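You operate a simulated robot arm through the tools that you are given. There is no shell and no other tool. Be economical: measure what you need, move in short steps, check, and stop when the job is done.

The job below is to be done with a simulated two-armed robot. You get a single attempt, and the scene is never put back.

## Task
Take the dirty blue roll and put it on the top of the covered drum. Put the small pink roll on the top of the packing bench away on the clamp end of the stacking table. Take the short roll from the top of the pressing bench and leave it on the grey mat. Put the funnel on the pale end of the stacking table. Fetch the grey strip and set it on the shelf under the checking bench. Fetch the gold sample roll and set it on the shelf under the pressing bench. Pull the wide drawer open. The order is free. Set down upright: funnel.

It is judged by the outcome, as a careful person would: the job done as asked, and still so three seconds after it is handed in. It fails if anything else is knocked over, pushed out of place, dropped, spilled or broken.

## Robot
Two 6-joint arms with two-finger parallel grippers on one trunk, on a base that drives. Base frame: it is fixed to the floor where the robot stands at the start and does not move with it; the origin is under the middle of the robot, x ahead of it, y to its left, z up; the surface under the hand at the start is at about z = 860. Units: mm, degrees, N and s.
The left shoulder is at the start at [280, 185, 1005], the right one opposite. With the tool pointing down near the work surface each hand reaches from about 560 to 940 mm from the robot's upright axis, wherever it stands, measured 20 degrees to its own side. Places, roughly: clamp end of the stacking table [-3400, 5300, 800]; dirty blue roll (7x7x4 cm) [500, 0, 900]; funnel (8x8x9 cm) [1000, 5700, 1400]; gold sample roll [1000, 6250, 750]; grey mat (17x17 cm) [-560, 6340, 820]; grey strip [1000, 5750, 1000]; pale end of the stacking table (36x18 cm) [-3260, 4440, 780]; shelf under the checking bench [-1600, 6400, 200]; shelf under the pressing bench [900, 6000, 300]; short roll [1000, 5500, 750]; small pink roll (6x6x3 cm) [600, -100, 900]; top of the covered drum (24x24 cm) [-3420, 2520, 480]; wide drawer [500, 100, 700]. Payload 1.57 kg a hand.
The tool frame of a hand sits at the grasp point between the pads (the TCP): z along the fingers, y along the line on which they close. The tips reach 30 mm beyond it. The gripper opens to 80 mm. The fingers are 17 mm wide and 12 mm thick; the gripper's body (40 by 82 mm) begins 80 mm behind the TCP.
Orientation is told as [roll, pitch, yaw] about the base's x, y, z axes, in that order, counted from this pose: with the fingers straight down and closing along the base's y, the tool's x points along the base's -x, its y along +y and its z along -z.

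## Interface
- The arms move only by the tool play_rows. It takes "left_motion", "right_motion" or both (then of equal length, played together; a hand with none holds still); each is text: rows parted by semicolons, each of 7 numbers parted by spaces: the turn, a rotation vector about the base's x, y, z in units of 4 degrees (1.0 is 4 degrees), then the shift along the base's x, y, z in units of 50 mm (1.0 is 50 mm), then the gripper command, from -1 (fully open) to 1 (shut), values between in proportion. In form: ax ay az tx ty tz hand; .... A call has 1 to 8 rows; each row shifts and turns the commanded pose from where the row before left it. A call with a number of a shift or a turn outside -1 to 1 is refused whole. A row lasts 0.2 s, in which the tool goes at most 50 mm and 8.6 degrees; a call with a longer step from one row to the next is refused whole, and so is a gripper value outside its range. A pose out of reach is approached as far as the arm can. The call stops where the force on the tool passes 40 N (or 10 N more than at its start, if that is more) or the arm is blocked; 0.2 s more then pass. Each finger travels about 153 mm/s and halts on what it meets, pressing with about 41 N; the grip force reading is that of the motor and also rises with nothing between the fingers. The clock runs only during rows and for 0.2 s after the last one: add rows that do not move to give the fingers time. It gives the time, the measured TCP pose, the force on the tool (base axes), the opening and the grip force at its end, in the units of the frame above (readings bear some noise), with the torque about the TCP (base axes, N m) and any sound that the robot's microphone picked up.
- Cameras (640 x 400 px; columns grow to the right, rows downward): "scene" is now at [225.8, 24, 1432.2]; the picture's right is [0.31, -0.95, 0.00], its down [-0.81, -0.26, -0.53] and it looks along [0.51, 0.16, -0.85] (base axes); focal length 214 px, centre (320, 200). "left" rides on the left gripper at [72, 7, -122] in its tool frame; the picture's right is [-0.09, 1.00, 0.00], its down [-0.84, -0.08, -0.54] and it looks along [-0.54, -0.05, 0.84] (tool axes); focal length 238 px, centre (320, 200). "right" rides on the right gripper at [72, -7, -122] in its tool frame; the picture's right is [0.09, 1.00, 0.00], its down [-0.84, 0.08, -0.54] and it looks along [-0.54, 0.05, 0.84] (tool axes); focal length 238 px, centre (320, 200). There is no depth. A picture from a camera that has moved, and an enlarged one, comes with that camera's place and axes in the base frame and with its lens.
- capture(camera): a new picture of that camera. The clock stands still meanwhile.
- slide_trunk(by): slides the trunk up (or, below 0, down) by that many mm; the arms and the scene camera ride with it, the base frame stays. It gives what a move gives, with no picture.
- base_move(legs): drives the robot by 1 to 6 legs, each [ahead, turn to the left] in mm and degrees, along the robot's own axes; the way and the turn of a leg run together, so that a leg with both is an arc; at most 1500 mm and 180 degrees a leg. The arms and the cameras ride along, it lands a little off, and it stops where it bumps. It gives what a move gives.
- aim_head(pan, tilt): turns the head with the scene camera to pan (to the left, within 86 degrees either way) and tilt (down, from -29 to 69), counted from straight ahead of the robot. It gives what a move gives.
- close_up(camera, box): a new picture of the part [left, top, right, bottom] of that camera's present view, enlarged. The clock stands still meanwhile.
- hand_in(): hands the job in; it is judged then, once.

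Work in short steps. Places have to be worked out from the pictures, the camera data and where the tool is seen: move nearer, look again, correct. Check each grasp and each placing, and mend what went wrong. You have 196 turns and 184 pictures in all, those below and enlarged ones among them. Open the grippers and draw the arms clear of the work before you hand the job in, unless the task says otherwise; then end with one line.

The tools are called as a command line: name --argument value ..., lists and objects as JSON in quotes. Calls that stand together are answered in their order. play_rows: Moves the arms, as the interface text tells. Its arguments: {"type":"object","properties":{"left_motion":{"type":"string"},"right_motion":{"type":"string"}},"required":[]} The other tools are called the same way: slide_trunk (by) slides the trunk up or down; base_move (legs) drives the base; aim_head (pan, tilt) turns the head that bears the scene camera; capture (camera) takes a picture; close_up (camera, box) takes an enlarged picture of a part of a camera's view; hand_in () hands the job in.

At the start:

```text
t: 0.0
left_tool_pos: [539.5, 282.8, 1168.1]
left_tool_rot: [0.0, 0.0, 0.0]
left_wrist_force: [-1.1, 0.2, 0.1]
left_wrist_torque: [-0.01, -0.02, 0.0]
left_width: 80.0
left_finger_force: 0.0
right_tool_pos: [562.6, -230.6, 1076.7]
right_tool_rot: [-0.1, 0.0, -0.1]
right_wrist_force: [0.5, 0.7, -0.1]
right_wrist_torque: [0.02, -0.02, 0.01]
right_width: 79.9
right_finger_force: 0.0
trunk travel left (down, up): [-700.0, 290.0]
robot x, y, heading: [0.9, -3.0, -0.1]
head pan, tilt: [17.8, 57.9]
```

scene: 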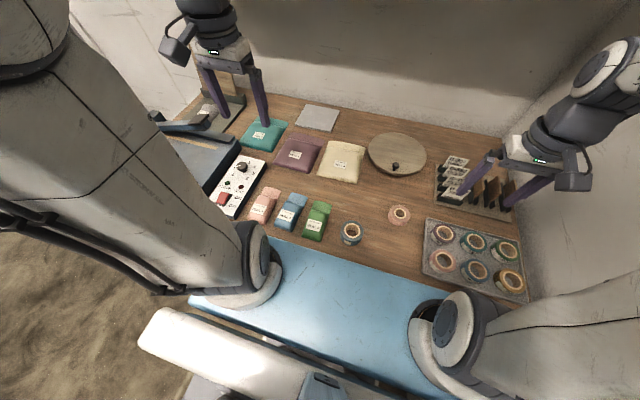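
right: 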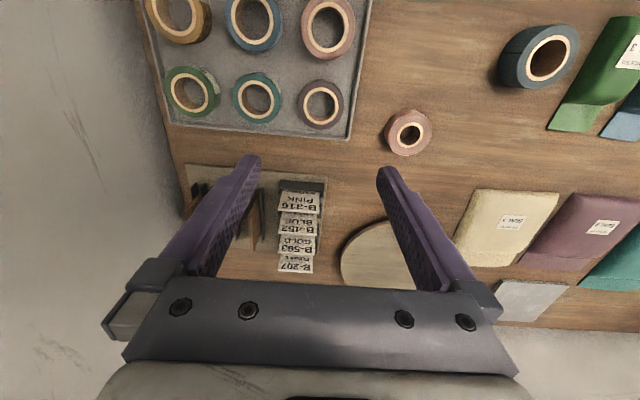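
left: 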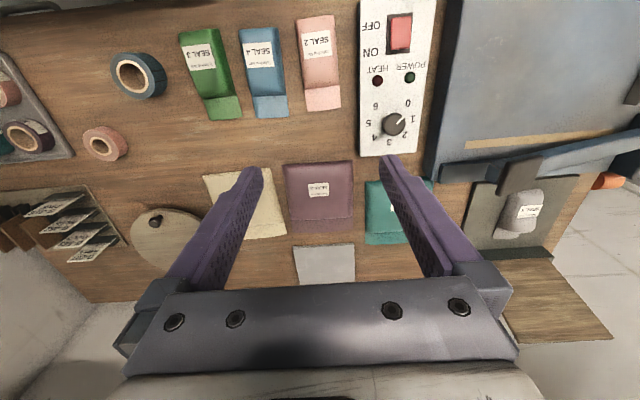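

I'll look closely at the bench front and the two rolls first.

close_up --camera "scene" --box '[180, 160, 500, 400]'

base_move --legs '[[-300, 0]]'

```text
1.67 times, centred on (340, 280) of scene
camera zoom: at [225.8, 24.0, 1432.2], right [0.31, -0.95, 0.0], down [-0.81, -0.26, -0.53], along [0.51, 0.16, -0.85], focal length 358 px, centre (287, 67)
```

zoom: 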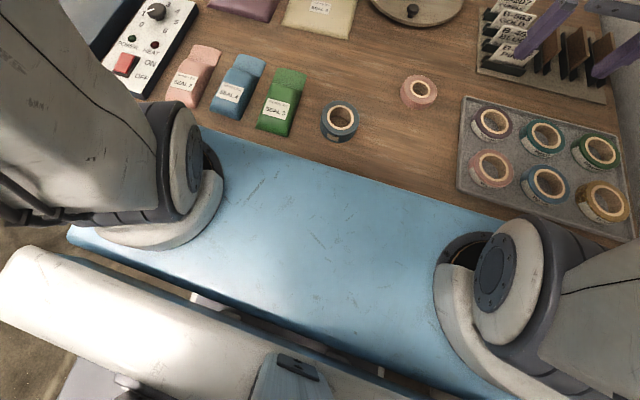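

```text
t: 2.0
left_tool_pos: [238.0, 281.8, 1167.8]
left_tool_rot: [0.0, 0.0, -0.1]
left_wrist_force: [-0.1, 0.8, -0.3]
left_wrist_torque: [0.04, 0.02, -0.01]
left_width: 80.0
left_finger_force: 0.1
right_tool_pos: [261.7, -231.9, 1075.8]
right_tool_rot: [0.0, 0.0, 0.0]
right_wrist_force: [-0.4, 0.2, 0.1]
right_wrist_torque: [0.0, 0.02, 0.0]
right_width: 79.9
right_finger_force: 0.1
trunk travel left (down, up): [-700.0, 290.0]
robot x, y, heading: [-302.9, -0.4, -0.2]
head pan, tilt: [17.8, 57.9]
```

Backed off 300 mm; look at the bench front again.

aim_head --pan 0 --tilt 50

capture --camera "scene"

```text
t: 2.9
left_tool_pos: [238.5, 282.5, 1167.8]
left_tool_rot: [0.0, 0.0, 0.0]
left_wrist_force: [0.0, 0.0, 0.6]
left_wrist_torque: [0.0, 0.01, 0.03]
left_width: 80.1
left_finger_force: 0.0
right_tool_pos: [261.0, -231.5, 1075.9]
right_tool_rot: [0.0, 0.0, 0.0]
right_wrist_force: [0.5, 0.3, -0.8]
right_wrist_torque: [0.0, 0.0, 0.01]
right_width: 79.9
right_finger_force: 0.1
trunk travel left (down, up): [-700.0, 290.0]
robot x, y, heading: [-299.8, -1.2, -0.2]
head pan, tilt: [0.0, 50.0]
```

```text
179 pictures are left
camera scene: at [-64.8, 2.9, 1442.3], right [0.0, -1.0, 0.0], down [-0.77, 0.0, -0.64], along [0.64, 0.0, -0.77], focal length 214 px, centre (320, 200)
```

scene: 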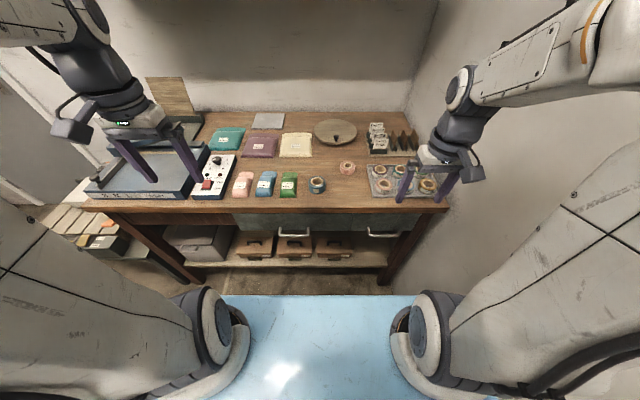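

The blue part is the robot itself. I zoom in on the drawer front and its handles.

close_up --camera "scene" --box '[220, 160, 460, 300]'

```text
2.67 times, centred on (340, 230) of scene
camera zoom: at [-64.8, 2.9, 1442.3], right [0.0, -1.0, 0.0], down [-0.77, 0.0, -0.64], along [0.64, 0.0, -0.77], focal length 572 px, centre (267, 120)
```

zoom: 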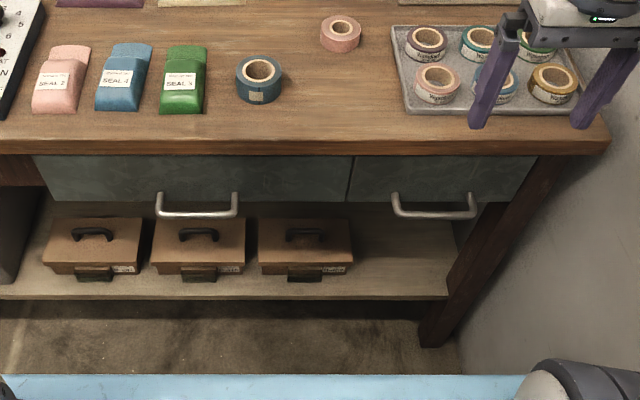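

Wide drawer is the left one (handle around [350, 99, 745]). First I'll pick the pink roll (about [580, -105]) with the right hand: edge nearer and move above it.

base_move --legs '[[80, 0]]'

play_rows --right_motion "0 0 0 0.68 0.36 -0.22 -1;0 0 0 0.68 0.36 -0.22 -1;0 0 0 0.68 0.36 -0.22 -1;0 0 0 0.68 0.36 -0.22 -1;0 0 0 0.68 0.36 -0.22 -1;0 0 0 0.68 0.36 -0.22 -1;0 0 0 0.68 0.36 -0.22 -1;0 0 0 0 0 0 -1"

capture --camera "right"

```text
t: 3.9
left_tool_pos: [321.3, 282.0, 1167.7]
left_tool_rot: [0.0, 0.0, -0.2]
left_wrist_force: [-0.7, -0.1, 0.5]
left_wrist_torque: [0.01, -0.02, 0.0]
left_width: 80.0
left_finger_force: 0.1
right_tool_pos: [344.1, -232.4, 1076.8]
right_tool_rot: [0.0, 0.0, -0.1]
right_wrist_force: [0.4, -0.9, 0.8]
right_wrist_torque: [-0.01, 0.03, -0.05]
right_width: 80.2
right_finger_force: 0.1
trunk travel left (down, up): [-700.0, 290.0]
robot x, y, heading: [-219.6, -0.7, 0.0]
head pan, tilt: [0.0, 50.0]
```

```text
t: 5.7
left_tool_pos: [322.1, 281.8, 1167.3]
left_tool_rot: [0.0, 0.0, -0.1]
left_wrist_force: [0.6, -0.9, 1.0]
left_wrist_torque: [0.04, 0.0, 0.0]
left_width: 79.7
left_finger_force: 0.0
right_tool_pos: [582.4, -105.3, 1000.6]
right_tool_rot: [0.0, 0.1, -0.1]
right_wrist_force: [-0.2, -0.4, -1.0]
right_wrist_torque: [0.0, -0.01, -0.01]
right_width: 80.3
right_finger_force: 0.0
trunk travel left (down, up): [-700.0, 290.0]
robot x, y, heading: [-218.3, 0.5, -0.2]
head pan, tilt: [0.0, 50.0]
```

```text
177 pictures are left
camera right: at [509.4, -112.0, 1123.8], right [-0.09, 1.0, 0.0], down [0.84, 0.08, 0.54], along [0.54, 0.05, -0.84], focal length 238 px, centre (320, 200)
```

right: 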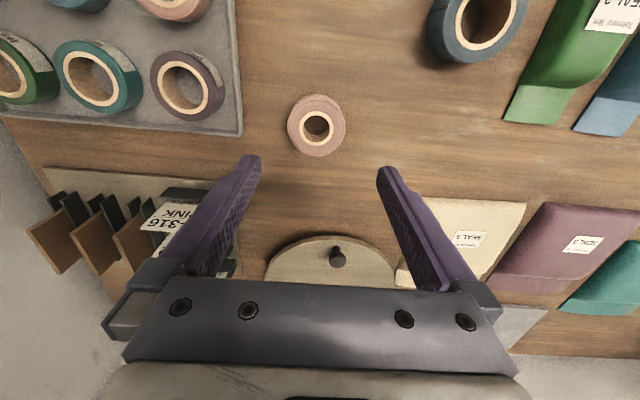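

Pink roll computed at (575, -109). Descend to z ≈ 894 and close.

play_rows --right_motion "0 0 0 -0.14 -0.08 -0.6 -1;0 0 0 0 0 -0.6 -1;0 0 0 0 0 -0.5 -1;0 0 0 0 0 -0.42 -1;0 0 0 0 0 0 -1;0 0 0 0 0 0 1;0 0 0 0 0 0 1;0 0 0 0 0 0 1"

capture --camera "right"

```text
t: 7.5
left_tool_pos: [321.8, 282.3, 1168.3]
left_tool_rot: [-0.1, 0.0, -0.2]
left_wrist_force: [0.3, 0.6, 0.9]
left_wrist_torque: [-0.02, 0.0, 0.01]
left_width: 80.0
left_finger_force: 0.1
right_tool_pos: [576.4, -111.5, 892.5]
right_tool_rot: [0.0, 0.1, -0.1]
right_wrist_force: [0.4, -0.4, -0.2]
right_wrist_torque: [-0.04, -0.02, -0.01]
right_width: 56.6
right_finger_force: 41.3
trunk travel left (down, up): [-700.0, 290.0]
robot x, y, heading: [-220.5, 0.4, 0.1]
head pan, tilt: [0.0, 50.0]
```

```text
176 pictures are left
camera right: at [502.7, -117.9, 1016.8], right [-0.09, 1.0, 0.0], down [0.84, 0.08, 0.54], along [0.54, 0.05, -0.84], focal length 238 px, centre (320, 200)
```

right: 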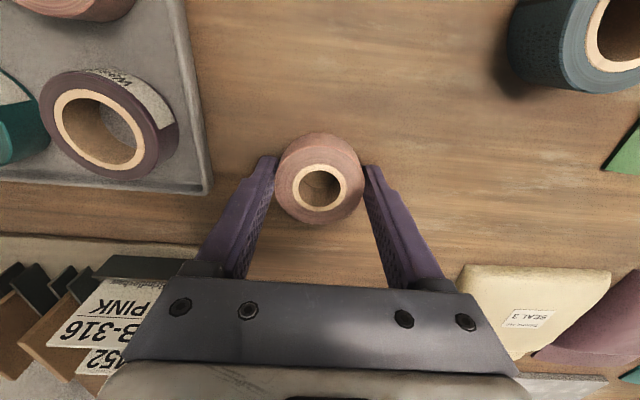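

Gripped (56.6 mm). Lift it and draw the right arm in over free space.

play_rows --right_motion "0 0 0 0 0 1 1;0 0 0 0 0 1 1;0 0 0 0 0 1 1;0 0 0 -0.9 -0.2 0.2 1;0 0 0 -0.9 -0.2 0.2 1;0 0 0 -0.9 -0.2 0.2 1;0 0 0 -0.9 -0.2 0.2 1;0 0 0 -0.8 -0.2 0.2 1"

base_move --legs '[[-300, 0]]'

slide_trunk --by -120

capture --camera "scene"

```text
t: 9.3
left_tool_pos: [323.7, 283.3, 1166.1]
left_tool_rot: [0.0, 0.0, -0.1]
left_wrist_force: [0.8, 0.2, -0.2]
left_wrist_torque: [-0.02, 0.03, 0.0]
left_width: 79.9
left_finger_force: 0.0
right_tool_pos: [358.5, -158.5, 1093.0]
right_tool_rot: [0.0, -0.1, 0.0]
right_wrist_force: [-0.1, 0.0, -0.9]
right_wrist_torque: [0.02, 0.0, 0.0]
right_width: 56.7
right_finger_force: 40.5
trunk travel left (down, up): [-700.0, 290.0]
robot x, y, heading: [-218.6, 1.1, -0.0]
head pan, tilt: [0.0, 50.0]
```

```text
t: 11.1
left_tool_pos: [140.7, 329.9, 1168.5]
left_tool_rot: [0.2, 0.1, 3.6]
left_wrist_force: [-0.2, 0.1, -0.1]
left_wrist_torque: [0.01, 0.04, -0.01]
left_width: 79.8
left_finger_force: 0.1
right_tool_pos: [202.4, -106.5, 1091.7]
right_tool_rot: [0.2, 0.1, 3.5]
right_wrist_force: [0.5, 0.5, -1.5]
right_wrist_torque: [0.03, 0.01, 0.0]
right_width: 56.6
right_finger_force: 40.9
trunk travel left (down, up): [-700.0, 290.0]
robot x, y, heading: [-380.8, 50.4, 7.5]
head pan, tilt: [0.0, 50.0]
stopped in leg 1: the robot was blocked; the commanded pose is now the measured one
```

```text
t: 12.6
left_tool_pos: [138.8, 333.9, 1047.3]
left_tool_rot: [0.2, 0.0, 3.7]
left_wrist_force: [0.0, -0.5, 0.1]
left_wrist_torque: [0.01, -0.01, -0.05]
left_width: 80.0
left_finger_force: 0.2
right_tool_pos: [200.8, -101.9, 971.7]
right_tool_rot: [-0.1, 0.0, 3.7]
right_wrist_force: [0.2, -1.4, -0.2]
right_wrist_torque: [0.01, 0.01, -0.01]
right_width: 56.4
right_finger_force: 40.9
trunk travel left (down, up): [-580.0, 410.0]
robot x, y, heading: [-384.4, 51.5, 7.8]
head pan, tilt: [0.0, 50.0]
```

```text
175 pictures are left
camera scene: at [-149.5, 85.1, 1322.4], right [0.13, -0.99, 0.0], down [-0.76, -0.1, -0.64], along [0.64, 0.08, -0.77], focal length 214 px, centre (320, 200)
```

scene: 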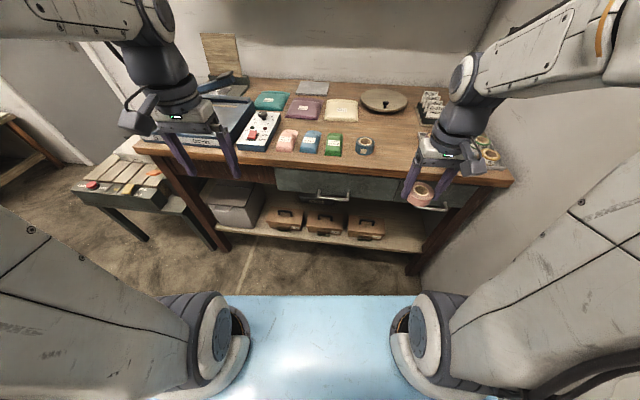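

The base bumped into something behind. I look around both sides before moving on.

aim_head --pan -86 --tilt 40

capture --camera "scene"

aim_head --pan 86 --tilt 25

capture --camera "scene"

```text
t: 14.2
left_tool_pos: [139.7, 335.0, 1048.3]
left_tool_rot: [0.1, 0.0, 3.6]
left_wrist_force: [0.3, 0.6, -0.1]
left_wrist_torque: [-0.04, 0.04, -0.01]
left_width: 79.9
left_finger_force: 0.1
right_tool_pos: [200.9, -102.5, 971.6]
right_tool_rot: [0.0, 0.0, 3.7]
right_wrist_force: [-0.9, -0.5, -0.9]
right_wrist_torque: [0.0, -0.01, -0.04]
right_width: 56.8
right_finger_force: 41.1
trunk travel left (down, up): [-580.0, 410.0]
robot x, y, heading: [-383.8, 49.0, 7.6]
head pan, tilt: [-85.9, 40.0]
```

```text
174 pictures are left
camera scene: at [-208.7, -8.3, 1336.5], right [-0.98, -0.2, 0.0], down [-0.13, 0.63, -0.77], along [0.15, -0.75, -0.64], focal length 214 px, centre (320, 200)
```

scene: 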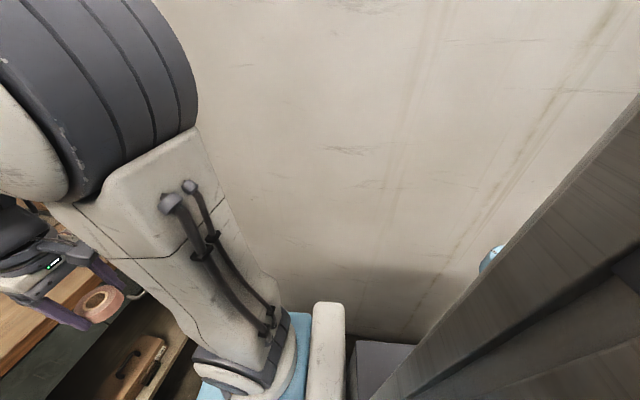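

```text
t: 16.8
left_tool_pos: [139.5, 335.0, 1047.0]
left_tool_rot: [0.1, 0.0, 3.7]
left_wrist_force: [-0.2, -0.1, -1.3]
left_wrist_torque: [0.03, 0.02, 0.01]
left_width: 80.0
left_finger_force: 0.1
right_tool_pos: [201.6, -101.1, 973.2]
right_tool_rot: [0.1, 0.0, 3.7]
right_wrist_force: [-0.1, 0.2, -0.6]
right_wrist_torque: [-0.05, 0.0, 0.01]
right_width: 56.6
right_finger_force: 41.0
trunk travel left (down, up): [-580.0, 410.0]
robot x, y, heading: [-381.0, 52.6, 7.7]
head pan, tilt: [85.9, 25.0]
```

```text
173 pictures are left
camera scene: at [-231.3, 167.0, 1359.8], right [1.0, 0.06, 0.0], down [0.03, -0.42, -0.91], along [-0.05, 0.9, -0.42], focal length 214 px, centre (320, 200)
```

scene: 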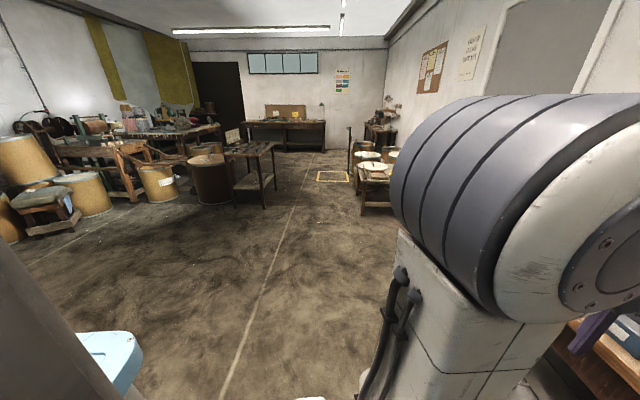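

Rear-right corner caught on something behind the robot; I'll leave that area ahead. The drawer is better pulled last, from a position further left. Now drive ahead, raise the trunk, and go for the blue roll with the left hand.

base_move --legs '[[150, 0]]'

slide_trunk --by 120

aim_head --pan 0 --tilt 50

capture --camera "scene"

```text
t: 18.2
left_tool_pos: [293.1, 354.7, 1048.1]
left_tool_rot: [0.1, 0.0, 3.8]
left_wrist_force: [-1.4, 0.5, 0.1]
left_wrist_torque: [-0.02, 0.03, 0.0]
left_width: 80.0
left_finger_force: 0.2
right_tool_pos: [355.3, -82.4, 972.9]
right_tool_rot: [0.0, -0.1, 3.8]
right_wrist_force: [0.5, -0.1, -1.3]
right_wrist_torque: [0.02, 0.0, -0.01]
right_width: 56.7
right_finger_force: 40.9
trunk travel left (down, up): [-580.0, 410.0]
robot x, y, heading: [-228.2, 75.6, 7.4]
head pan, tilt: [85.9, 25.0]
```

```text
t: 19.7
left_tool_pos: [292.4, 353.4, 1168.1]
left_tool_rot: [0.1, 0.1, 3.8]
left_wrist_force: [-0.3, -0.6, 0.0]
left_wrist_torque: [0.0, -0.01, 0.02]
left_width: 79.9
left_finger_force: 0.1
right_tool_pos: [355.8, -81.2, 1092.6]
right_tool_rot: [0.1, 0.0, 3.8]
right_wrist_force: [-0.5, 0.2, -0.9]
right_wrist_torque: [-0.01, 0.01, 0.02]
right_width: 56.6
right_finger_force: 40.7
trunk travel left (down, up): [-700.0, 290.0]
robot x, y, heading: [-231.9, 71.7, 7.3]
head pan, tilt: [85.9, 25.0]
```

```text
t: 21.3
left_tool_pos: [292.9, 355.4, 1167.9]
left_tool_rot: [0.1, 0.0, 3.8]
left_wrist_force: [0.1, 0.4, -0.4]
left_wrist_torque: [-0.01, 0.0, -0.04]
left_width: 79.9
left_finger_force: 0.1
right_tool_pos: [355.6, -82.8, 1092.7]
right_tool_rot: [0.0, 0.1, 3.8]
right_wrist_force: [0.5, -0.1, -0.8]
right_wrist_torque: [0.0, -0.03, 0.02]
right_width: 56.5
right_finger_force: 40.7
trunk travel left (down, up): [-700.0, 290.0]
robot x, y, heading: [-232.3, 70.8, 7.5]
head pan, tilt: [0.0, 50.0]
```

```text
172 pictures are left
camera scene: at [4.3, 105.5, 1442.3], right [0.13, -0.99, 0.0], down [-0.76, -0.1, -0.64], along [0.64, 0.08, -0.77], focal length 214 px, centre (320, 200)
```

scene: 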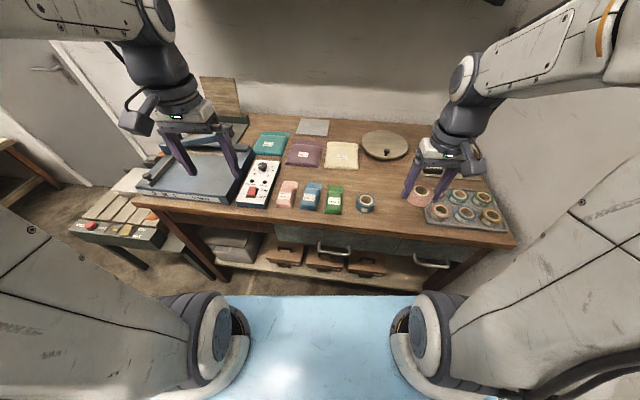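

Blue roll confirmed around (467, 11). Shift the right hand aside and bring the left above the blue roll.

play_rows --left_motion "0 0 -0.95 0.44 -0.85 -0.15 -1;0 0 0 0.44 -0.85 -0.15 -1;0 0 0 0.44 -0.85 -0.15 -1;0 0 0 0.44 -0.85 -0.15 -1;0 0 0 0.44 -0.85 -0.15 -1;0 0 0 0.44 -0.85 -0.15 -1;0 0 0 0.44 -0.85 -0.15 -1;0 0 0 0.44 -0.85 -0.15 -1" --right_motion "0 0 0 -0.3 -0.8 0.2 1;0 0 0 -0.3 -0.8 0.2 1;0 0 0 -0.3 -0.6 0 1;0 0 0 0 0 0 1;0 0 0 0 0 0 1;0 0 0 0 0 0 1;0 0 0 0 0 0 1;0 0 0 0 0 0 1"

play_rows --left_motion "0 0 0 0 0 -0.6 -1;0 0 0 0 0 -0.6 -1;0 0 0 0 0 -0.6 -1;0 0 0 0 0 0 -1"

capture --camera "left"

```text
t: 23.1
left_tool_pos: [470.8, 16.4, 1105.3]
left_tool_rot: [0.1, -0.1, 0.0]
left_wrist_force: [-0.4, -0.3, 0.1]
left_wrist_torque: [-0.03, -0.04, -0.01]
left_width: 80.2
left_finger_force: 0.1
right_tool_pos: [309.5, -191.9, 1111.6]
right_tool_rot: [0.1, 0.0, 3.8]
right_wrist_force: [-0.4, 0.3, -0.7]
right_wrist_torque: [-0.01, 0.0, -0.03]
right_width: 56.5
right_finger_force: 40.9
trunk travel left (down, up): [-700.0, 290.0]
robot x, y, heading: [-228.7, 71.8, 7.5]
head pan, tilt: [0.0, 50.0]
```

```text
t: 24.1
left_tool_pos: [470.6, 15.6, 1014.4]
left_tool_rot: [0.1, 0.0, 0.0]
left_wrist_force: [0.4, 1.0, -0.1]
left_wrist_torque: [0.01, 0.01, 0.01]
left_width: 80.0
left_finger_force: 0.1
right_tool_pos: [309.4, -191.5, 1111.2]
right_tool_rot: [-0.1, 0.1, 3.8]
right_wrist_force: [0.3, -0.3, 0.1]
right_wrist_torque: [0.0, -0.02, 0.0]
right_width: 56.5
right_finger_force: 41.2
trunk travel left (down, up): [-700.0, 290.0]
robot x, y, heading: [-230.1, 70.6, 7.6]
head pan, tilt: [0.0, 50.0]
```

```text
171 pictures are left
camera left: at [398.2, 21.3, 1136.6], right [0.09, 1.0, 0.0], down [0.84, -0.08, 0.54], along [0.54, -0.05, -0.84], focal length 238 px, centre (320, 200)
```

left: 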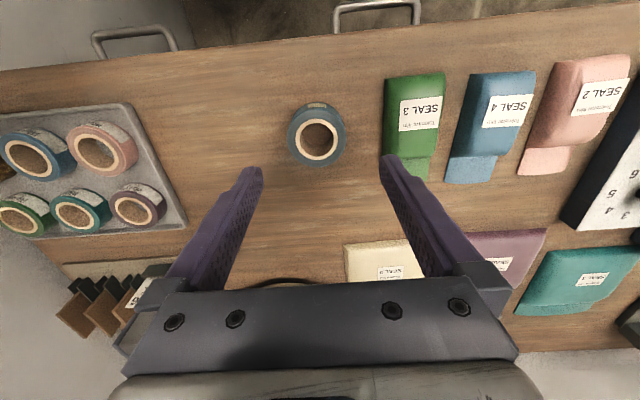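

Blue roll at (476, 11). Align, descend to z ≈ 896 and close.

play_rows --left_motion "0 0 0 0.1 -0.09 -0.6 -1;0 0 0 0 0 -0.6 -1;0 0 0 0 0 -0.6 -1;0 0 0 0 0 -0.55 -1;0 0 0 0 0 0 -1;0 0 0 0 0 0 1;0 0 0 0 0 0 1;0 0 0 0 0 0 1"

capture --camera "left"

```text
t: 25.9
left_tool_pos: [473.6, 8.7, 898.0]
left_tool_rot: [0.1, 0.0, -0.1]
left_wrist_force: [0.2, 0.3, -0.2]
left_wrist_torque: [0.0, 0.01, 0.01]
left_width: 60.1
left_finger_force: 41.5
right_tool_pos: [310.2, -192.1, 1111.2]
right_tool_rot: [0.0, 0.1, 3.9]
right_wrist_force: [0.0, -0.1, 0.2]
right_wrist_torque: [-0.01, -0.02, -0.03]
right_width: 56.6
right_finger_force: 41.2
trunk travel left (down, up): [-700.0, 290.0]
robot x, y, heading: [-228.5, 71.5, 7.4]
head pan, tilt: [0.0, 50.0]
```

```text
170 pictures are left
camera left: at [401.6, 15.2, 1020.3], right [0.09, 1.0, 0.0], down [0.84, -0.08, 0.54], along [0.54, -0.05, -0.84], focal length 238 px, centre (320, 200)
```

left: 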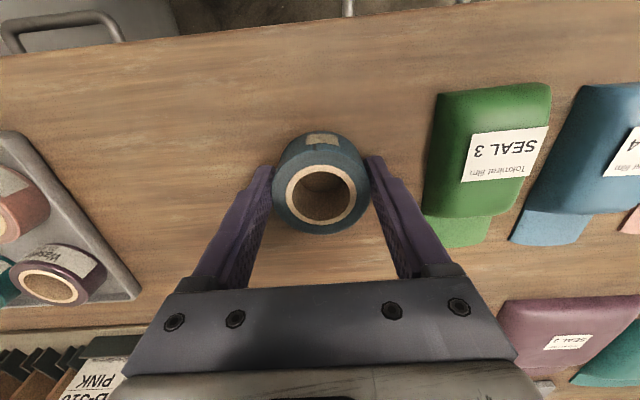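

Grip at 60 mm; lift and check.

play_rows --left_motion "0 0 0 0 0 0.5 1;0 0 0 0 0 1 1;0 0 0 0 0 1 1;0 0 0 0 0 1 1;0 0 0 -1 0.1 0.2 1;0 0 0 -0.9 0.3 0.2 1;0 0 0 -0.9 0.3 0.2 1"

capture --camera "left"

```text
refused: row 5 steps farther than a row can; nothing moved
```

```text
169 pictures are left
camera left: at [401.6, 15.2, 1020.3], right [0.09, 1.0, 0.0], down [0.84, -0.08, 0.54], along [0.54, -0.05, -0.84], focal length 238 px, centre (320, 200)
```

left: 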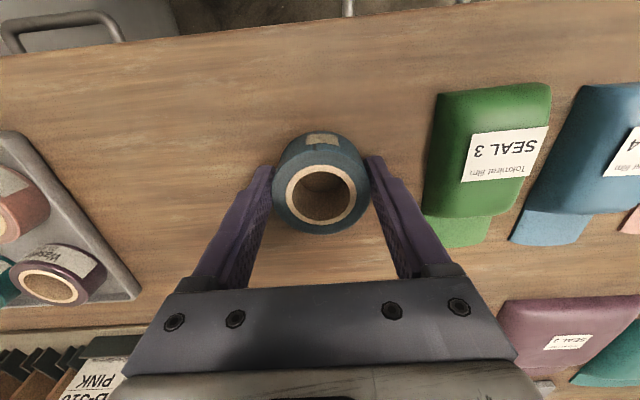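

The move was refused for one row; resend with smaller steps.

play_rows --left_motion "0 0 0 0 0 0.5 1;0 0 0 0 0 0.9 1;0 0 0 0 0 0.9 1;0 0 0 0 0 0.9 1;0 0 0 -0.9 0.1 0.2 1;0 0 0 -0.9 0.3 0.2 1;0 0 0 -0.9 0.3 0.2 1;0 0 0 -0.8 0.3 0 1"

capture --camera "left"

```text
t: 27.7
left_tool_pos: [299.6, 60.7, 1090.1]
left_tool_rot: [0.1, -0.1, 0.0]
left_wrist_force: [-0.1, -0.1, -0.7]
left_wrist_torque: [-0.02, -0.01, -0.02]
left_width: 59.9
left_finger_force: 40.9
right_tool_pos: [311.4, -191.2, 1112.7]
right_tool_rot: [0.0, 0.0, 3.8]
right_wrist_force: [0.4, -1.3, -0.3]
right_wrist_torque: [0.01, 0.0, 0.0]
right_width: 56.8
right_finger_force: 40.8
trunk travel left (down, up): [-700.0, 290.0]
robot x, y, heading: [-229.6, 68.0, 7.0]
head pan, tilt: [0.0, 50.0]
```

```text
168 pictures are left
camera left: at [227.7, 67.0, 1212.1], right [0.09, 1.0, 0.0], down [0.84, -0.08, 0.54], along [0.54, -0.05, -0.84], focal length 238 px, centre (320, 200)
```

left: 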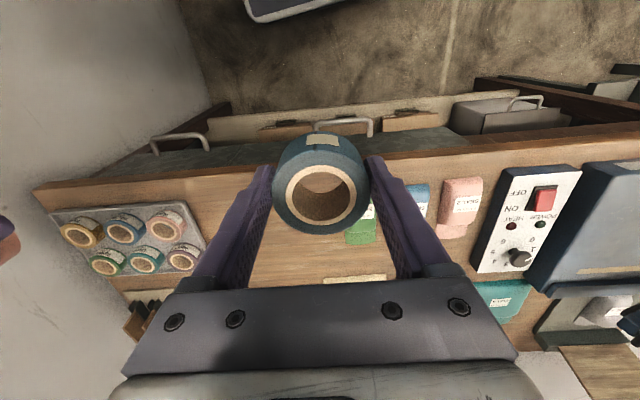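

Both rolls are held. I raise the trunk so the arms clear the bench, then turn out leftward with a slight forward arc to keep the rear corner off what it hit.

slide_trunk --by 200

base_move --legs '[[60, 20], [60, 30]]'

aim_head --pan 80 --tilt 30

capture --camera "scene"

```text
t: 29.9
left_tool_pos: [300.9, 59.9, 1290.7]
left_tool_rot: [0.2, 0.0, 0.0]
left_wrist_force: [-0.4, -0.3, -0.5]
left_wrist_torque: [-0.05, 0.02, -0.03]
left_width: 59.9
left_finger_force: 41.3
right_tool_pos: [311.0, -192.0, 1311.6]
right_tool_rot: [0.0, 0.0, 3.8]
right_wrist_force: [0.7, 0.2, 0.6]
right_wrist_torque: [0.01, 0.03, 0.01]
right_width: 56.5
right_finger_force: 41.2
trunk travel left (down, up): [-900.0, 90.0]
robot x, y, heading: [-228.9, 74.6, 7.3]
head pan, tilt: [0.0, 50.0]
```

```text
t: 32.9
left_tool_pos: [213.7, 535.8, 1289.0]
left_tool_rot: [0.0, 0.0, 50.9]
left_wrist_force: [0.0, 0.3, -0.2]
left_wrist_torque: [0.03, 0.0, 0.0]
left_width: 60.0
left_finger_force: 40.4
right_tool_pos: [416.3, 383.8, 1311.9]
right_tool_rot: [0.0, 0.1, 54.6]
right_wrist_force: [1.1, 0.7, -0.6]
right_wrist_torque: [0.03, 0.03, 0.03]
right_width: 56.4
right_finger_force: 41.0
trunk travel left (down, up): [-900.0, 90.0]
robot x, y, heading: [-131.8, 129.7, 58.6]
head pan, tilt: [0.0, 50.0]
```

```text
t: 34.4
left_tool_pos: [214.6, 535.1, 1289.8]
left_tool_rot: [0.1, 0.0, 50.9]
left_wrist_force: [0.9, 0.1, -1.2]
left_wrist_torque: [0.02, 0.02, -0.02]
left_width: 59.6
left_finger_force: 41.1
right_tool_pos: [415.3, 383.9, 1312.4]
right_tool_rot: [0.0, 0.1, 54.6]
right_wrist_force: [0.8, 0.4, -1.2]
right_wrist_torque: [0.01, 0.02, 0.0]
right_width: 56.5
right_finger_force: 40.8
trunk travel left (down, up): [-900.0, 90.0]
robot x, y, heading: [-129.1, 132.1, 58.2]
head pan, tilt: [80.0, 30.0]
```

```text
167 pictures are left
camera scene: at [-113.6, 329.1, 1671.8], right [0.66, 0.75, 0.0], down [0.37, -0.33, -0.87], along [-0.65, 0.58, -0.5], focal length 214 px, centre (320, 200)
```

scene: 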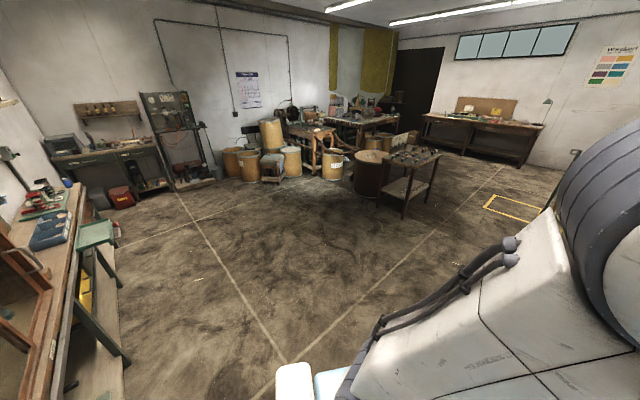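

There's another bench and green stools behind the start place. Turn on to face away and inspect what I bumped.

base_move --legs '[[0, 60]]'

capture --camera "scene"

```text
t: 37.4
left_tool_pos: [-304.2, 631.8, 1289.7]
left_tool_rot: [0.1, 0.0, 110.3]
left_wrist_force: [0.1, -0.4, -0.5]
left_wrist_torque: [0.02, -0.01, 0.01]
left_width: 59.6
left_finger_force: 41.4
right_tool_pos: [-71.4, 728.1, 1310.7]
right_tool_rot: [-0.1, 0.1, 114.1]
right_wrist_force: [-0.6, 0.1, -0.5]
right_wrist_torque: [0.0, 0.03, -0.01]
right_width: 56.3
right_finger_force: 41.1
trunk travel left (down, up): [-900.0, 90.0]
robot x, y, heading: [-128.7, 130.4, 118.1]
head pan, tilt: [80.0, 30.0]
```

```text
166 pictures are left
camera scene: at [-291.1, 246.3, 1671.8], right [-0.31, 0.95, 0.0], down [0.48, 0.15, -0.87], along [-0.82, -0.27, -0.5], focal length 214 px, centre (320, 200)
```

scene: 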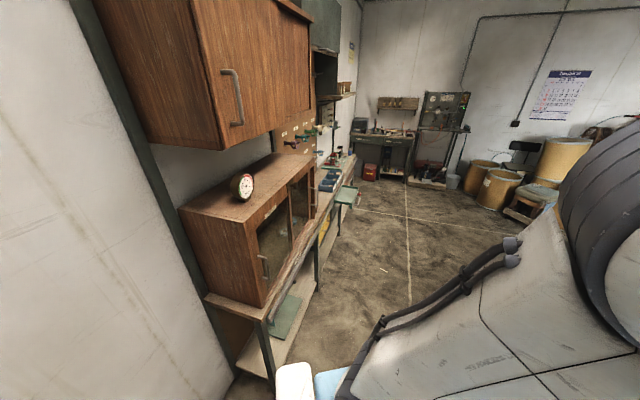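

The obstacle was the leg of the wall bench and everything there stands. Turn toward the drum (bearing ≈144°) and look ahead.

base_move --legs '[[0, 26]]'

aim_head --pan 0 --tilt 20

capture --camera "scene"

```text
t: 39.1
left_tool_pos: [-510.1, 502.1, 1290.2]
left_tool_rot: [0.1, -0.1, 136.6]
left_wrist_force: [-0.1, -0.7, 0.3]
left_wrist_torque: [0.0, 0.01, 0.0]
left_width: 59.8
left_finger_force: 40.6
right_tool_pos: [-345.0, 691.3, 1311.6]
right_tool_rot: [0.0, 0.0, 140.5]
right_wrist_force: [-1.0, -0.1, -0.2]
right_wrist_torque: [-0.06, 0.01, 0.0]
right_width: 56.2
right_finger_force: 41.3
trunk travel left (down, up): [-900.0, 90.0]
robot x, y, heading: [-131.0, 130.2, 144.4]
head pan, tilt: [80.0, 30.0]
```

```text
t: 40.7
left_tool_pos: [-510.4, 501.8, 1290.5]
left_tool_rot: [0.1, -0.1, 136.7]
left_wrist_force: [0.0, 0.3, -0.2]
left_wrist_torque: [-0.02, 0.0, 0.0]
left_width: 59.8
left_finger_force: 41.1
right_tool_pos: [-344.2, 692.0, 1312.1]
right_tool_rot: [0.0, 0.0, 140.5]
right_wrist_force: [0.3, -0.3, -0.2]
right_wrist_torque: [0.03, 0.05, 0.0]
right_width: 56.7
right_finger_force: 41.0
trunk travel left (down, up): [-900.0, 90.0]
robot x, y, heading: [-129.1, 130.6, 144.3]
head pan, tilt: [0.0, 20.0]
```

```text
165 pictures are left
camera scene: at [-336.2, 279.9, 1687.9], right [0.58, 0.81, 0.0], down [0.28, -0.2, -0.94], along [-0.77, 0.55, -0.34], focal length 214 px, centre (320, 200)
```

scene: 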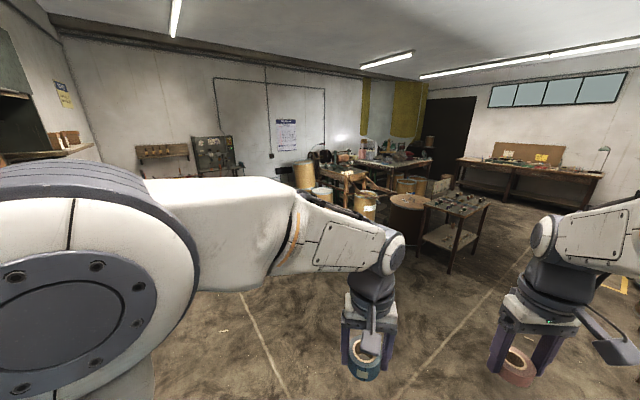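

Floor ahead is clear; drive 2 m toward the drums and look again.

base_move --legs '[[1000, 0], [900, 0]]'

aim_head --pan 0 --tilt 35

capture --camera "scene"

```text
t: 50.4
left_tool_pos: [-2085.3, 1632.5, 1289.7]
left_tool_rot: [0.0, 0.1, 136.4]
left_wrist_force: [0.2, 1.0, -1.1]
left_wrist_torque: [-0.03, 0.03, 0.02]
left_width: 59.8
left_finger_force: 40.6
right_tool_pos: [-1918.6, 1821.4, 1310.9]
right_tool_rot: [0.1, 0.1, 140.2]
right_wrist_force: [0.7, -0.9, -0.4]
right_wrist_torque: [0.0, 0.03, 0.01]
right_width: 56.6
right_finger_force: 41.1
trunk travel left (down, up): [-900.0, 90.0]
robot x, y, heading: [-1709.8, 1260.2, 144.2]
head pan, tilt: [0.0, 20.0]
```

```text
t: 51.1
left_tool_pos: [-2085.9, 1632.4, 1290.2]
left_tool_rot: [0.1, 0.0, 136.3]
left_wrist_force: [-0.5, 0.1, -1.5]
left_wrist_torque: [0.0, 0.02, -0.02]
left_width: 59.6
left_finger_force: 40.8
right_tool_pos: [-1917.5, 1822.9, 1311.0]
right_tool_rot: [0.0, 0.0, 140.1]
right_wrist_force: [0.2, -1.0, -0.1]
right_wrist_torque: [0.03, -0.02, -0.01]
right_width: 56.4
right_finger_force: 41.3
trunk travel left (down, up): [-900.0, 90.0]
robot x, y, heading: [-1704.4, 1256.8, 144.0]
head pan, tilt: [0.0, 35.0]
```

```text
164 pictures are left
camera scene: at [-1908.8, 1406.7, 1664.1], right [0.59, 0.81, 0.0], down [0.46, -0.34, -0.82], along [-0.66, 0.48, -0.57], focal length 214 px, centre (320, 200)
```

scene: 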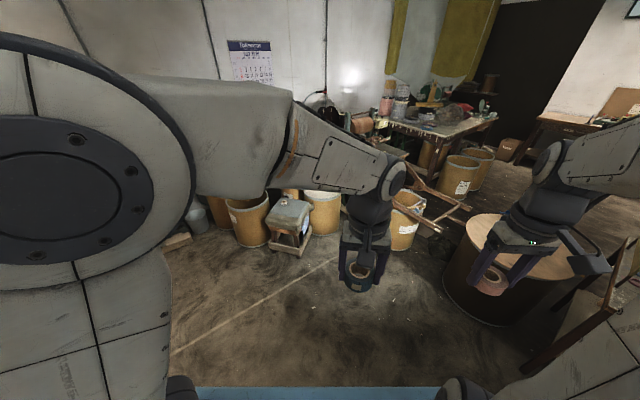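

The drum is hidden behind the left arm. Drive 700 mm nearer and look again with more tilt.

base_move --legs '[[700, 0]]'

aim_head --pan -8 --tilt 45

capture --camera "scene"

capture --camera "left"

```text
t: 55.0
left_tool_pos: [-2658.2, 2031.0, 1290.3]
left_tool_rot: [0.1, 0.1, 137.3]
left_wrist_force: [-0.1, 0.0, -1.1]
left_wrist_torque: [-0.01, 0.03, 0.06]
left_width: 59.7
left_finger_force: 40.9
right_tool_pos: [-2495.7, 2223.8, 1312.4]
right_tool_rot: [0.0, -0.1, 140.9]
right_wrist_force: [-0.6, 0.0, -1.2]
right_wrist_torque: [0.05, -0.03, -0.03]
right_width: 56.3
right_finger_force: 40.5
trunk travel left (down, up): [-900.0, 90.0]
robot x, y, heading: [-2275.5, 1662.9, 144.8]
head pan, tilt: [0.0, 35.0]
```

```text
t: 55.7
left_tool_pos: [-2657.6, 2031.7, 1290.1]
left_tool_rot: [0.1, 0.0, 137.2]
left_wrist_force: [0.2, -0.7, -0.2]
left_wrist_torque: [-0.02, 0.0, 0.0]
left_width: 59.7
left_finger_force: 40.8
right_tool_pos: [-2495.6, 2223.6, 1312.4]
right_tool_rot: [0.0, 0.0, 141.0]
right_wrist_force: [0.4, 0.9, -0.8]
right_wrist_torque: [-0.01, -0.01, -0.01]
right_width: 56.4
right_finger_force: 41.2
trunk travel left (down, up): [-900.0, 90.0]
robot x, y, heading: [-2277.9, 1662.6, 144.7]
head pan, tilt: [-8.0, 45.0]
```

```text
163 pictures are left
camera scene: at [-2466.0, 1813.3, 1649.3], right [0.68, 0.73, 0.0], down [0.52, -0.48, -0.71], along [-0.52, 0.48, -0.71], focal length 214 px, centre (320, 200)
```

scene: 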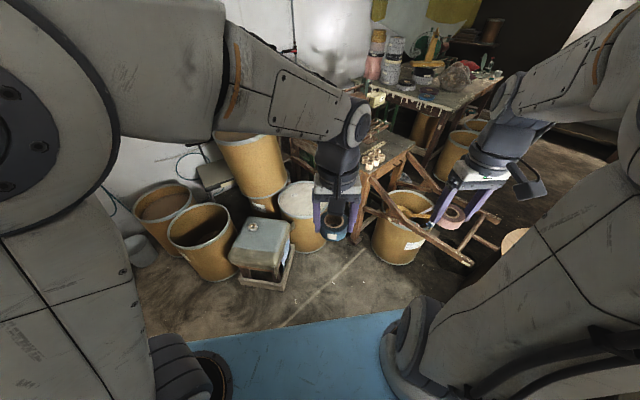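

```text
162 pictures are left
camera left: at [-2610.8, 1977.6, 1412.3], right [-0.74, -0.67, 0.0], down [-0.56, 0.63, 0.54], along [-0.36, 0.4, -0.84], focal length 238 px, centre (320, 200)
```

left: 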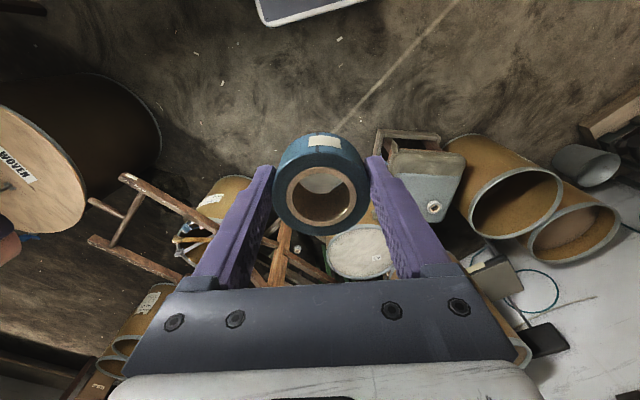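

White-lidded drum located near (-3415, 2510). I drive to about (-2750, 1990), turn right so the drum lies ~20° on the left arm's side (stool stays to my left), and lower the trunk partway.

base_move --legs '[[574, 0], [0, -22]]'

slide_trunk --by -400

aim_head --pan 25 --tilt 50

capture --camera "scene"

capture --camera "left"

```text
t: 58.8
left_tool_pos: [-3122.9, 2342.3, 1289.4]
left_tool_rot: [0.1, 0.0, 138.1]
left_wrist_force: [-0.7, -0.2, -1.0]
left_wrist_torque: [0.0, 0.01, 0.01]
left_width: 59.8
left_finger_force: 40.4
right_tool_pos: [-2963.9, 2537.1, 1311.5]
right_tool_rot: [0.0, 0.0, 141.9]
right_wrist_force: [-0.3, -0.8, -0.8]
right_wrist_torque: [0.01, 0.02, 0.02]
right_width: 56.2
right_finger_force: 41.7
trunk travel left (down, up): [-900.0, 90.0]
robot x, y, heading: [-2738.3, 1979.2, 146.0]
head pan, tilt: [-8.0, 45.0]
stopped in leg 1: the robot was blocked; the commanded pose is now the measured one
```

```text
t: 62.7
left_tool_pos: [-3124.3, 2342.5, 890.1]
left_tool_rot: [0.1, 0.1, 138.2]
left_wrist_force: [-0.2, 0.1, -0.9]
left_wrist_torque: [-0.01, 0.0, -0.01]
left_width: 59.4
left_finger_force: 40.6
right_tool_pos: [-2962.9, 2537.6, 911.1]
right_tool_rot: [0.0, 0.0, 141.9]
right_wrist_force: [0.3, -0.2, 0.2]
right_wrist_torque: [0.03, 0.02, 0.0]
right_width: 56.3
right_finger_force: 41.3
trunk travel left (down, up): [-500.0, 490.0]
robot x, y, heading: [-2733.4, 1979.1, 146.0]
head pan, tilt: [-8.0, 45.0]
```

```text
t: 63.6
left_tool_pos: [-3124.6, 2342.4, 889.5]
left_tool_rot: [0.2, -0.1, 138.1]
left_wrist_force: [-0.6, 0.2, 0.0]
left_wrist_torque: [-0.03, -0.01, 0.01]
left_width: 59.5
left_finger_force: 41.2
right_tool_pos: [-2963.6, 2536.8, 911.4]
right_tool_rot: [0.0, 0.0, 141.9]
right_wrist_force: [0.0, 0.0, -0.5]
right_wrist_torque: [-0.02, 0.04, 0.0]
right_width: 56.7
right_finger_force: 41.0
trunk travel left (down, up): [-500.0, 490.0]
robot x, y, heading: [-2732.3, 1982.2, 146.0]
head pan, tilt: [25.0, 50.0]
```

```text
161 pictures are left
camera scene: at [-2944.3, 2085.3, 1242.3], right [0.16, 0.99, 0.0], down [0.76, -0.12, -0.64], along [-0.63, 0.1, -0.77], focal length 214 px, centre (320, 200)
```

scene: 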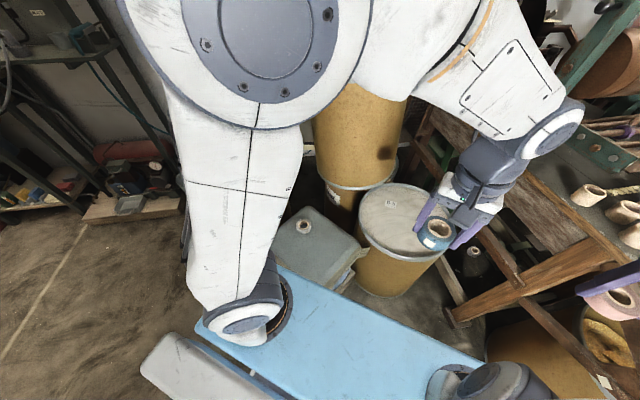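

```text
160 pictures are left
camera left: at [-3076.2, 2289.5, 1012.2], right [-0.73, -0.68, 0.0], down [-0.57, 0.62, 0.54], along [-0.37, 0.4, -0.84], focal length 238 px, centre (320, 200)
```

left: 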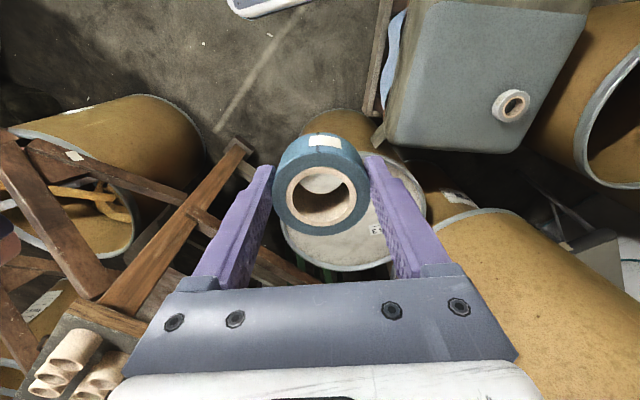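

The base just touched the stool; the roll on it still stands. I back off 25 mm and then swing the left hand over the lid centre (≈(-3390, 2520)).

base_move --legs '[[-25, 0]]'

play_rows --left_motion "0 0 0 -0.7 0.48 0 1;0 0 0 -0.7 0.48 0 1;0 0 0 -0.7 0.48 0 1;0 0 0 -0.7 0.48 0 1;0 0 0 -0.7 0.48 0 1;0 0 0 -0.7 0.48 0 1;0 0 0 -0.7 0.48 0 1;0 0 0 -0.7 0.48 0 1"

capture --camera "left"

capture --camera "scene"

```text
t: 64.5
left_tool_pos: [-3104.1, 2328.6, 890.3]
left_tool_rot: [0.1, 0.0, 138.2]
left_wrist_force: [0.5, 0.2, -0.1]
left_wrist_torque: [-0.02, 0.05, -0.05]
left_width: 59.6
left_finger_force: 40.5
right_tool_pos: [-2942.9, 2522.6, 912.9]
right_tool_rot: [0.0, 0.0, 142.0]
right_wrist_force: [0.3, -0.1, -0.1]
right_wrist_torque: [0.0, -0.01, 0.0]
right_width: 56.5
right_finger_force: 40.9
trunk travel left (down, up): [-500.0, 490.0]
robot x, y, heading: [-2718.2, 1969.0, 146.1]
head pan, tilt: [25.0, 50.0]
```

```text
t: 66.3
left_tool_pos: [-3353.4, 2479.2, 873.8]
left_tool_rot: [0.2, 0.1, 138.2]
left_wrist_force: [-0.1, -0.7, 0.8]
left_wrist_torque: [0.0, 0.03, 0.0]
left_width: 59.5
left_finger_force: 41.2
left hand out of reach, approached as far as the arm can: row 7, 8
right_tool_pos: [-2943.2, 2522.3, 912.2]
right_tool_rot: [-0.1, 0.0, 142.0]
right_wrist_force: [0.2, -0.3, -1.2]
right_wrist_torque: [-0.02, 0.04, 0.01]
right_width: 56.4
right_finger_force: 41.0
trunk travel left (down, up): [-500.0, 490.0]
robot x, y, heading: [-2713.5, 1965.2, 145.9]
head pan, tilt: [25.0, 50.0]
```

```text
159 pictures are left
camera left: at [-3305.4, 2425.7, 997.1], right [-0.73, -0.68, 0.0], down [-0.57, 0.62, 0.54], along [-0.37, 0.4, -0.84], focal length 238 px, centre (320, 200)
```

left: 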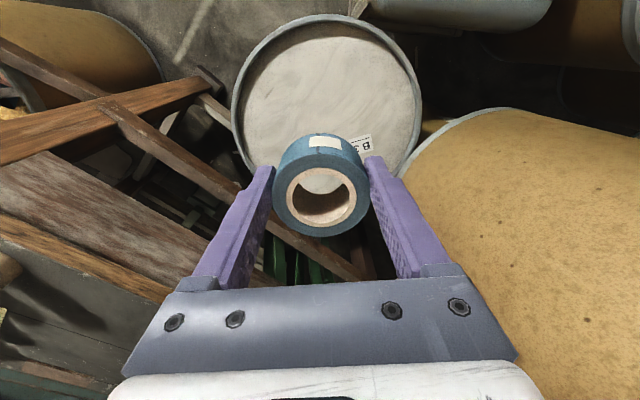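

```text
158 pictures are left
camera scene: at [-2923.2, 2070.8, 1242.4], right [0.16, 0.99, 0.0], down [0.76, -0.12, -0.64], along [-0.63, 0.1, -0.77], focal length 214 px, centre (320, 200)
```

scene: 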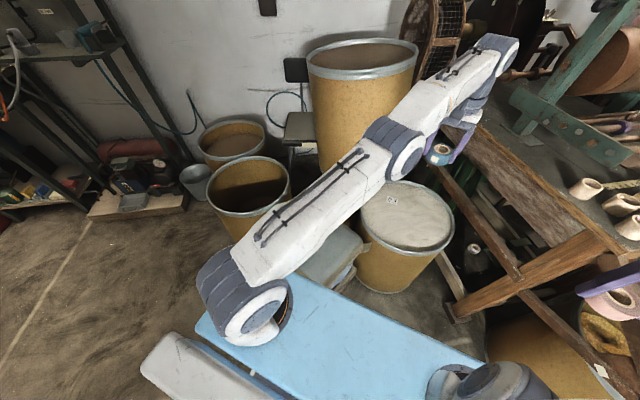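

Lid centre appears near (-3375, 2483), so the hand is nearly above it. Descend in steps and re-check.

play_rows --left_motion "0 0 0 0 0 -0.8 1;0 0 0 0 0 -0.8 1;0 0 0 0 0 -0.8 1;0 0 0 0 0 -0.8 1;0 0 0 0 0 0 1"

capture --camera "left"

```text
t: 67.5
left_tool_pos: [-3358.9, 2480.6, 716.4]
left_tool_rot: [0.2, -0.1, 138.3]
left_wrist_force: [0.0, -0.6, -0.4]
left_wrist_torque: [-0.01, 0.01, 0.02]
left_width: 59.6
left_finger_force: 40.5
right_tool_pos: [-2942.8, 2522.6, 911.4]
right_tool_rot: [0.0, 0.0, 142.0]
right_wrist_force: [-0.3, 0.5, -0.8]
right_wrist_torque: [0.01, -0.01, -0.01]
right_width: 56.4
right_finger_force: 40.8
trunk travel left (down, up): [-500.0, 490.0]
robot x, y, heading: [-2715.0, 1966.7, 145.8]
head pan, tilt: [25.0, 50.0]
```

```text
157 pictures are left
camera left: at [-3309.9, 2428.6, 839.2], right [-0.73, -0.68, 0.0], down [-0.57, 0.62, 0.54], along [-0.37, 0.4, -0.84], focal length 238 px, centre (320, 200)
```

left: 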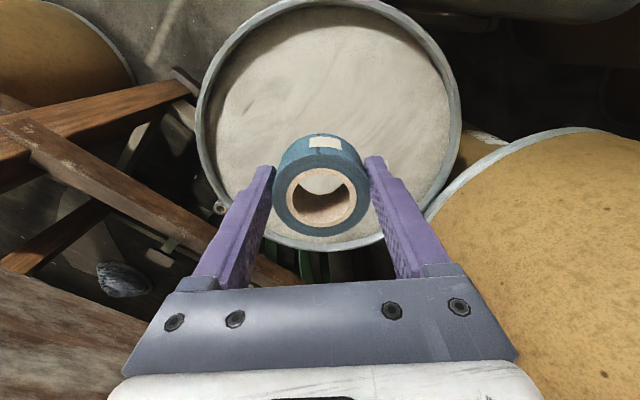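

Lid centre ≈ (-3385, 2491), z ≈ 470. Shift there, descend to TCP ≈ 540, then creep.

play_rows --left_motion "0 0 0 -0.25 0.1 -0.8 1;0 0 0 -0.2 0.1 -0.8 1;0 0 0 0 0 -0.8 1;0 0 0 0 0 -0.8 1;0 0 0 0 0 -0.4 1;0 0 0 0 0 0 1"

capture --camera "left"

capture --camera "scene"

```text
t: 68.9
left_tool_pos: [-3373.4, 2485.5, 538.8]
left_tool_rot: [0.2, 0.0, 138.2]
left_wrist_force: [-0.5, 0.0, -0.6]
left_wrist_torque: [0.01, -0.03, 0.01]
left_width: 59.7
left_finger_force: 41.0
left hand out of reach, approached as far as the arm can: row 4, 5
right_tool_pos: [-2943.2, 2522.8, 911.8]
right_tool_rot: [0.0, 0.0, 142.0]
right_wrist_force: [-0.1, -0.2, -0.8]
right_wrist_torque: [0.03, -0.02, 0.02]
right_width: 56.5
right_finger_force: 41.3
trunk travel left (down, up): [-500.0, 490.0]
robot x, y, heading: [-2712.8, 1965.5, 146.0]
head pan, tilt: [25.0, 50.0]
```

```text
156 pictures are left
camera left: at [-3324.9, 2431.4, 660.2], right [-0.73, -0.68, 0.0], down [-0.57, 0.62, 0.54], along [-0.37, 0.4, -0.84], focal length 238 px, centre (320, 200)
```

left: 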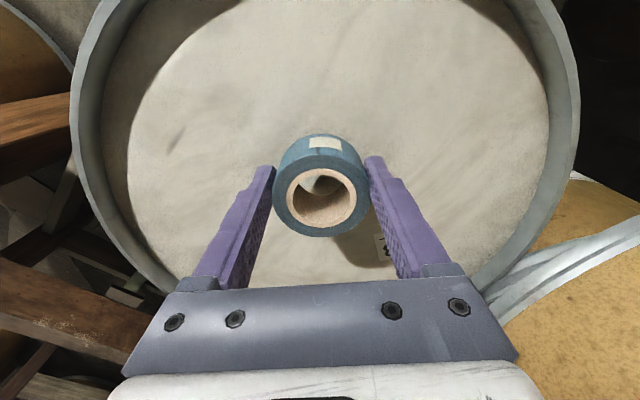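

```text
155 pictures are left
camera scene: at [-2923.5, 2071.0, 1242.3], right [0.16, 0.99, 0.0], down [0.76, -0.12, -0.64], along [-0.63, 0.1, -0.77], focal length 214 px, centre (320, 200)
```

scene: 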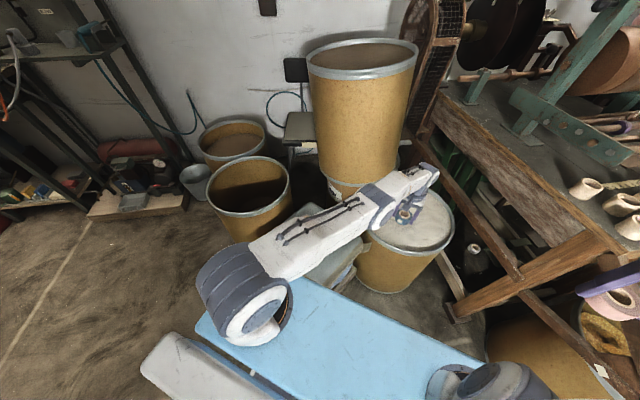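

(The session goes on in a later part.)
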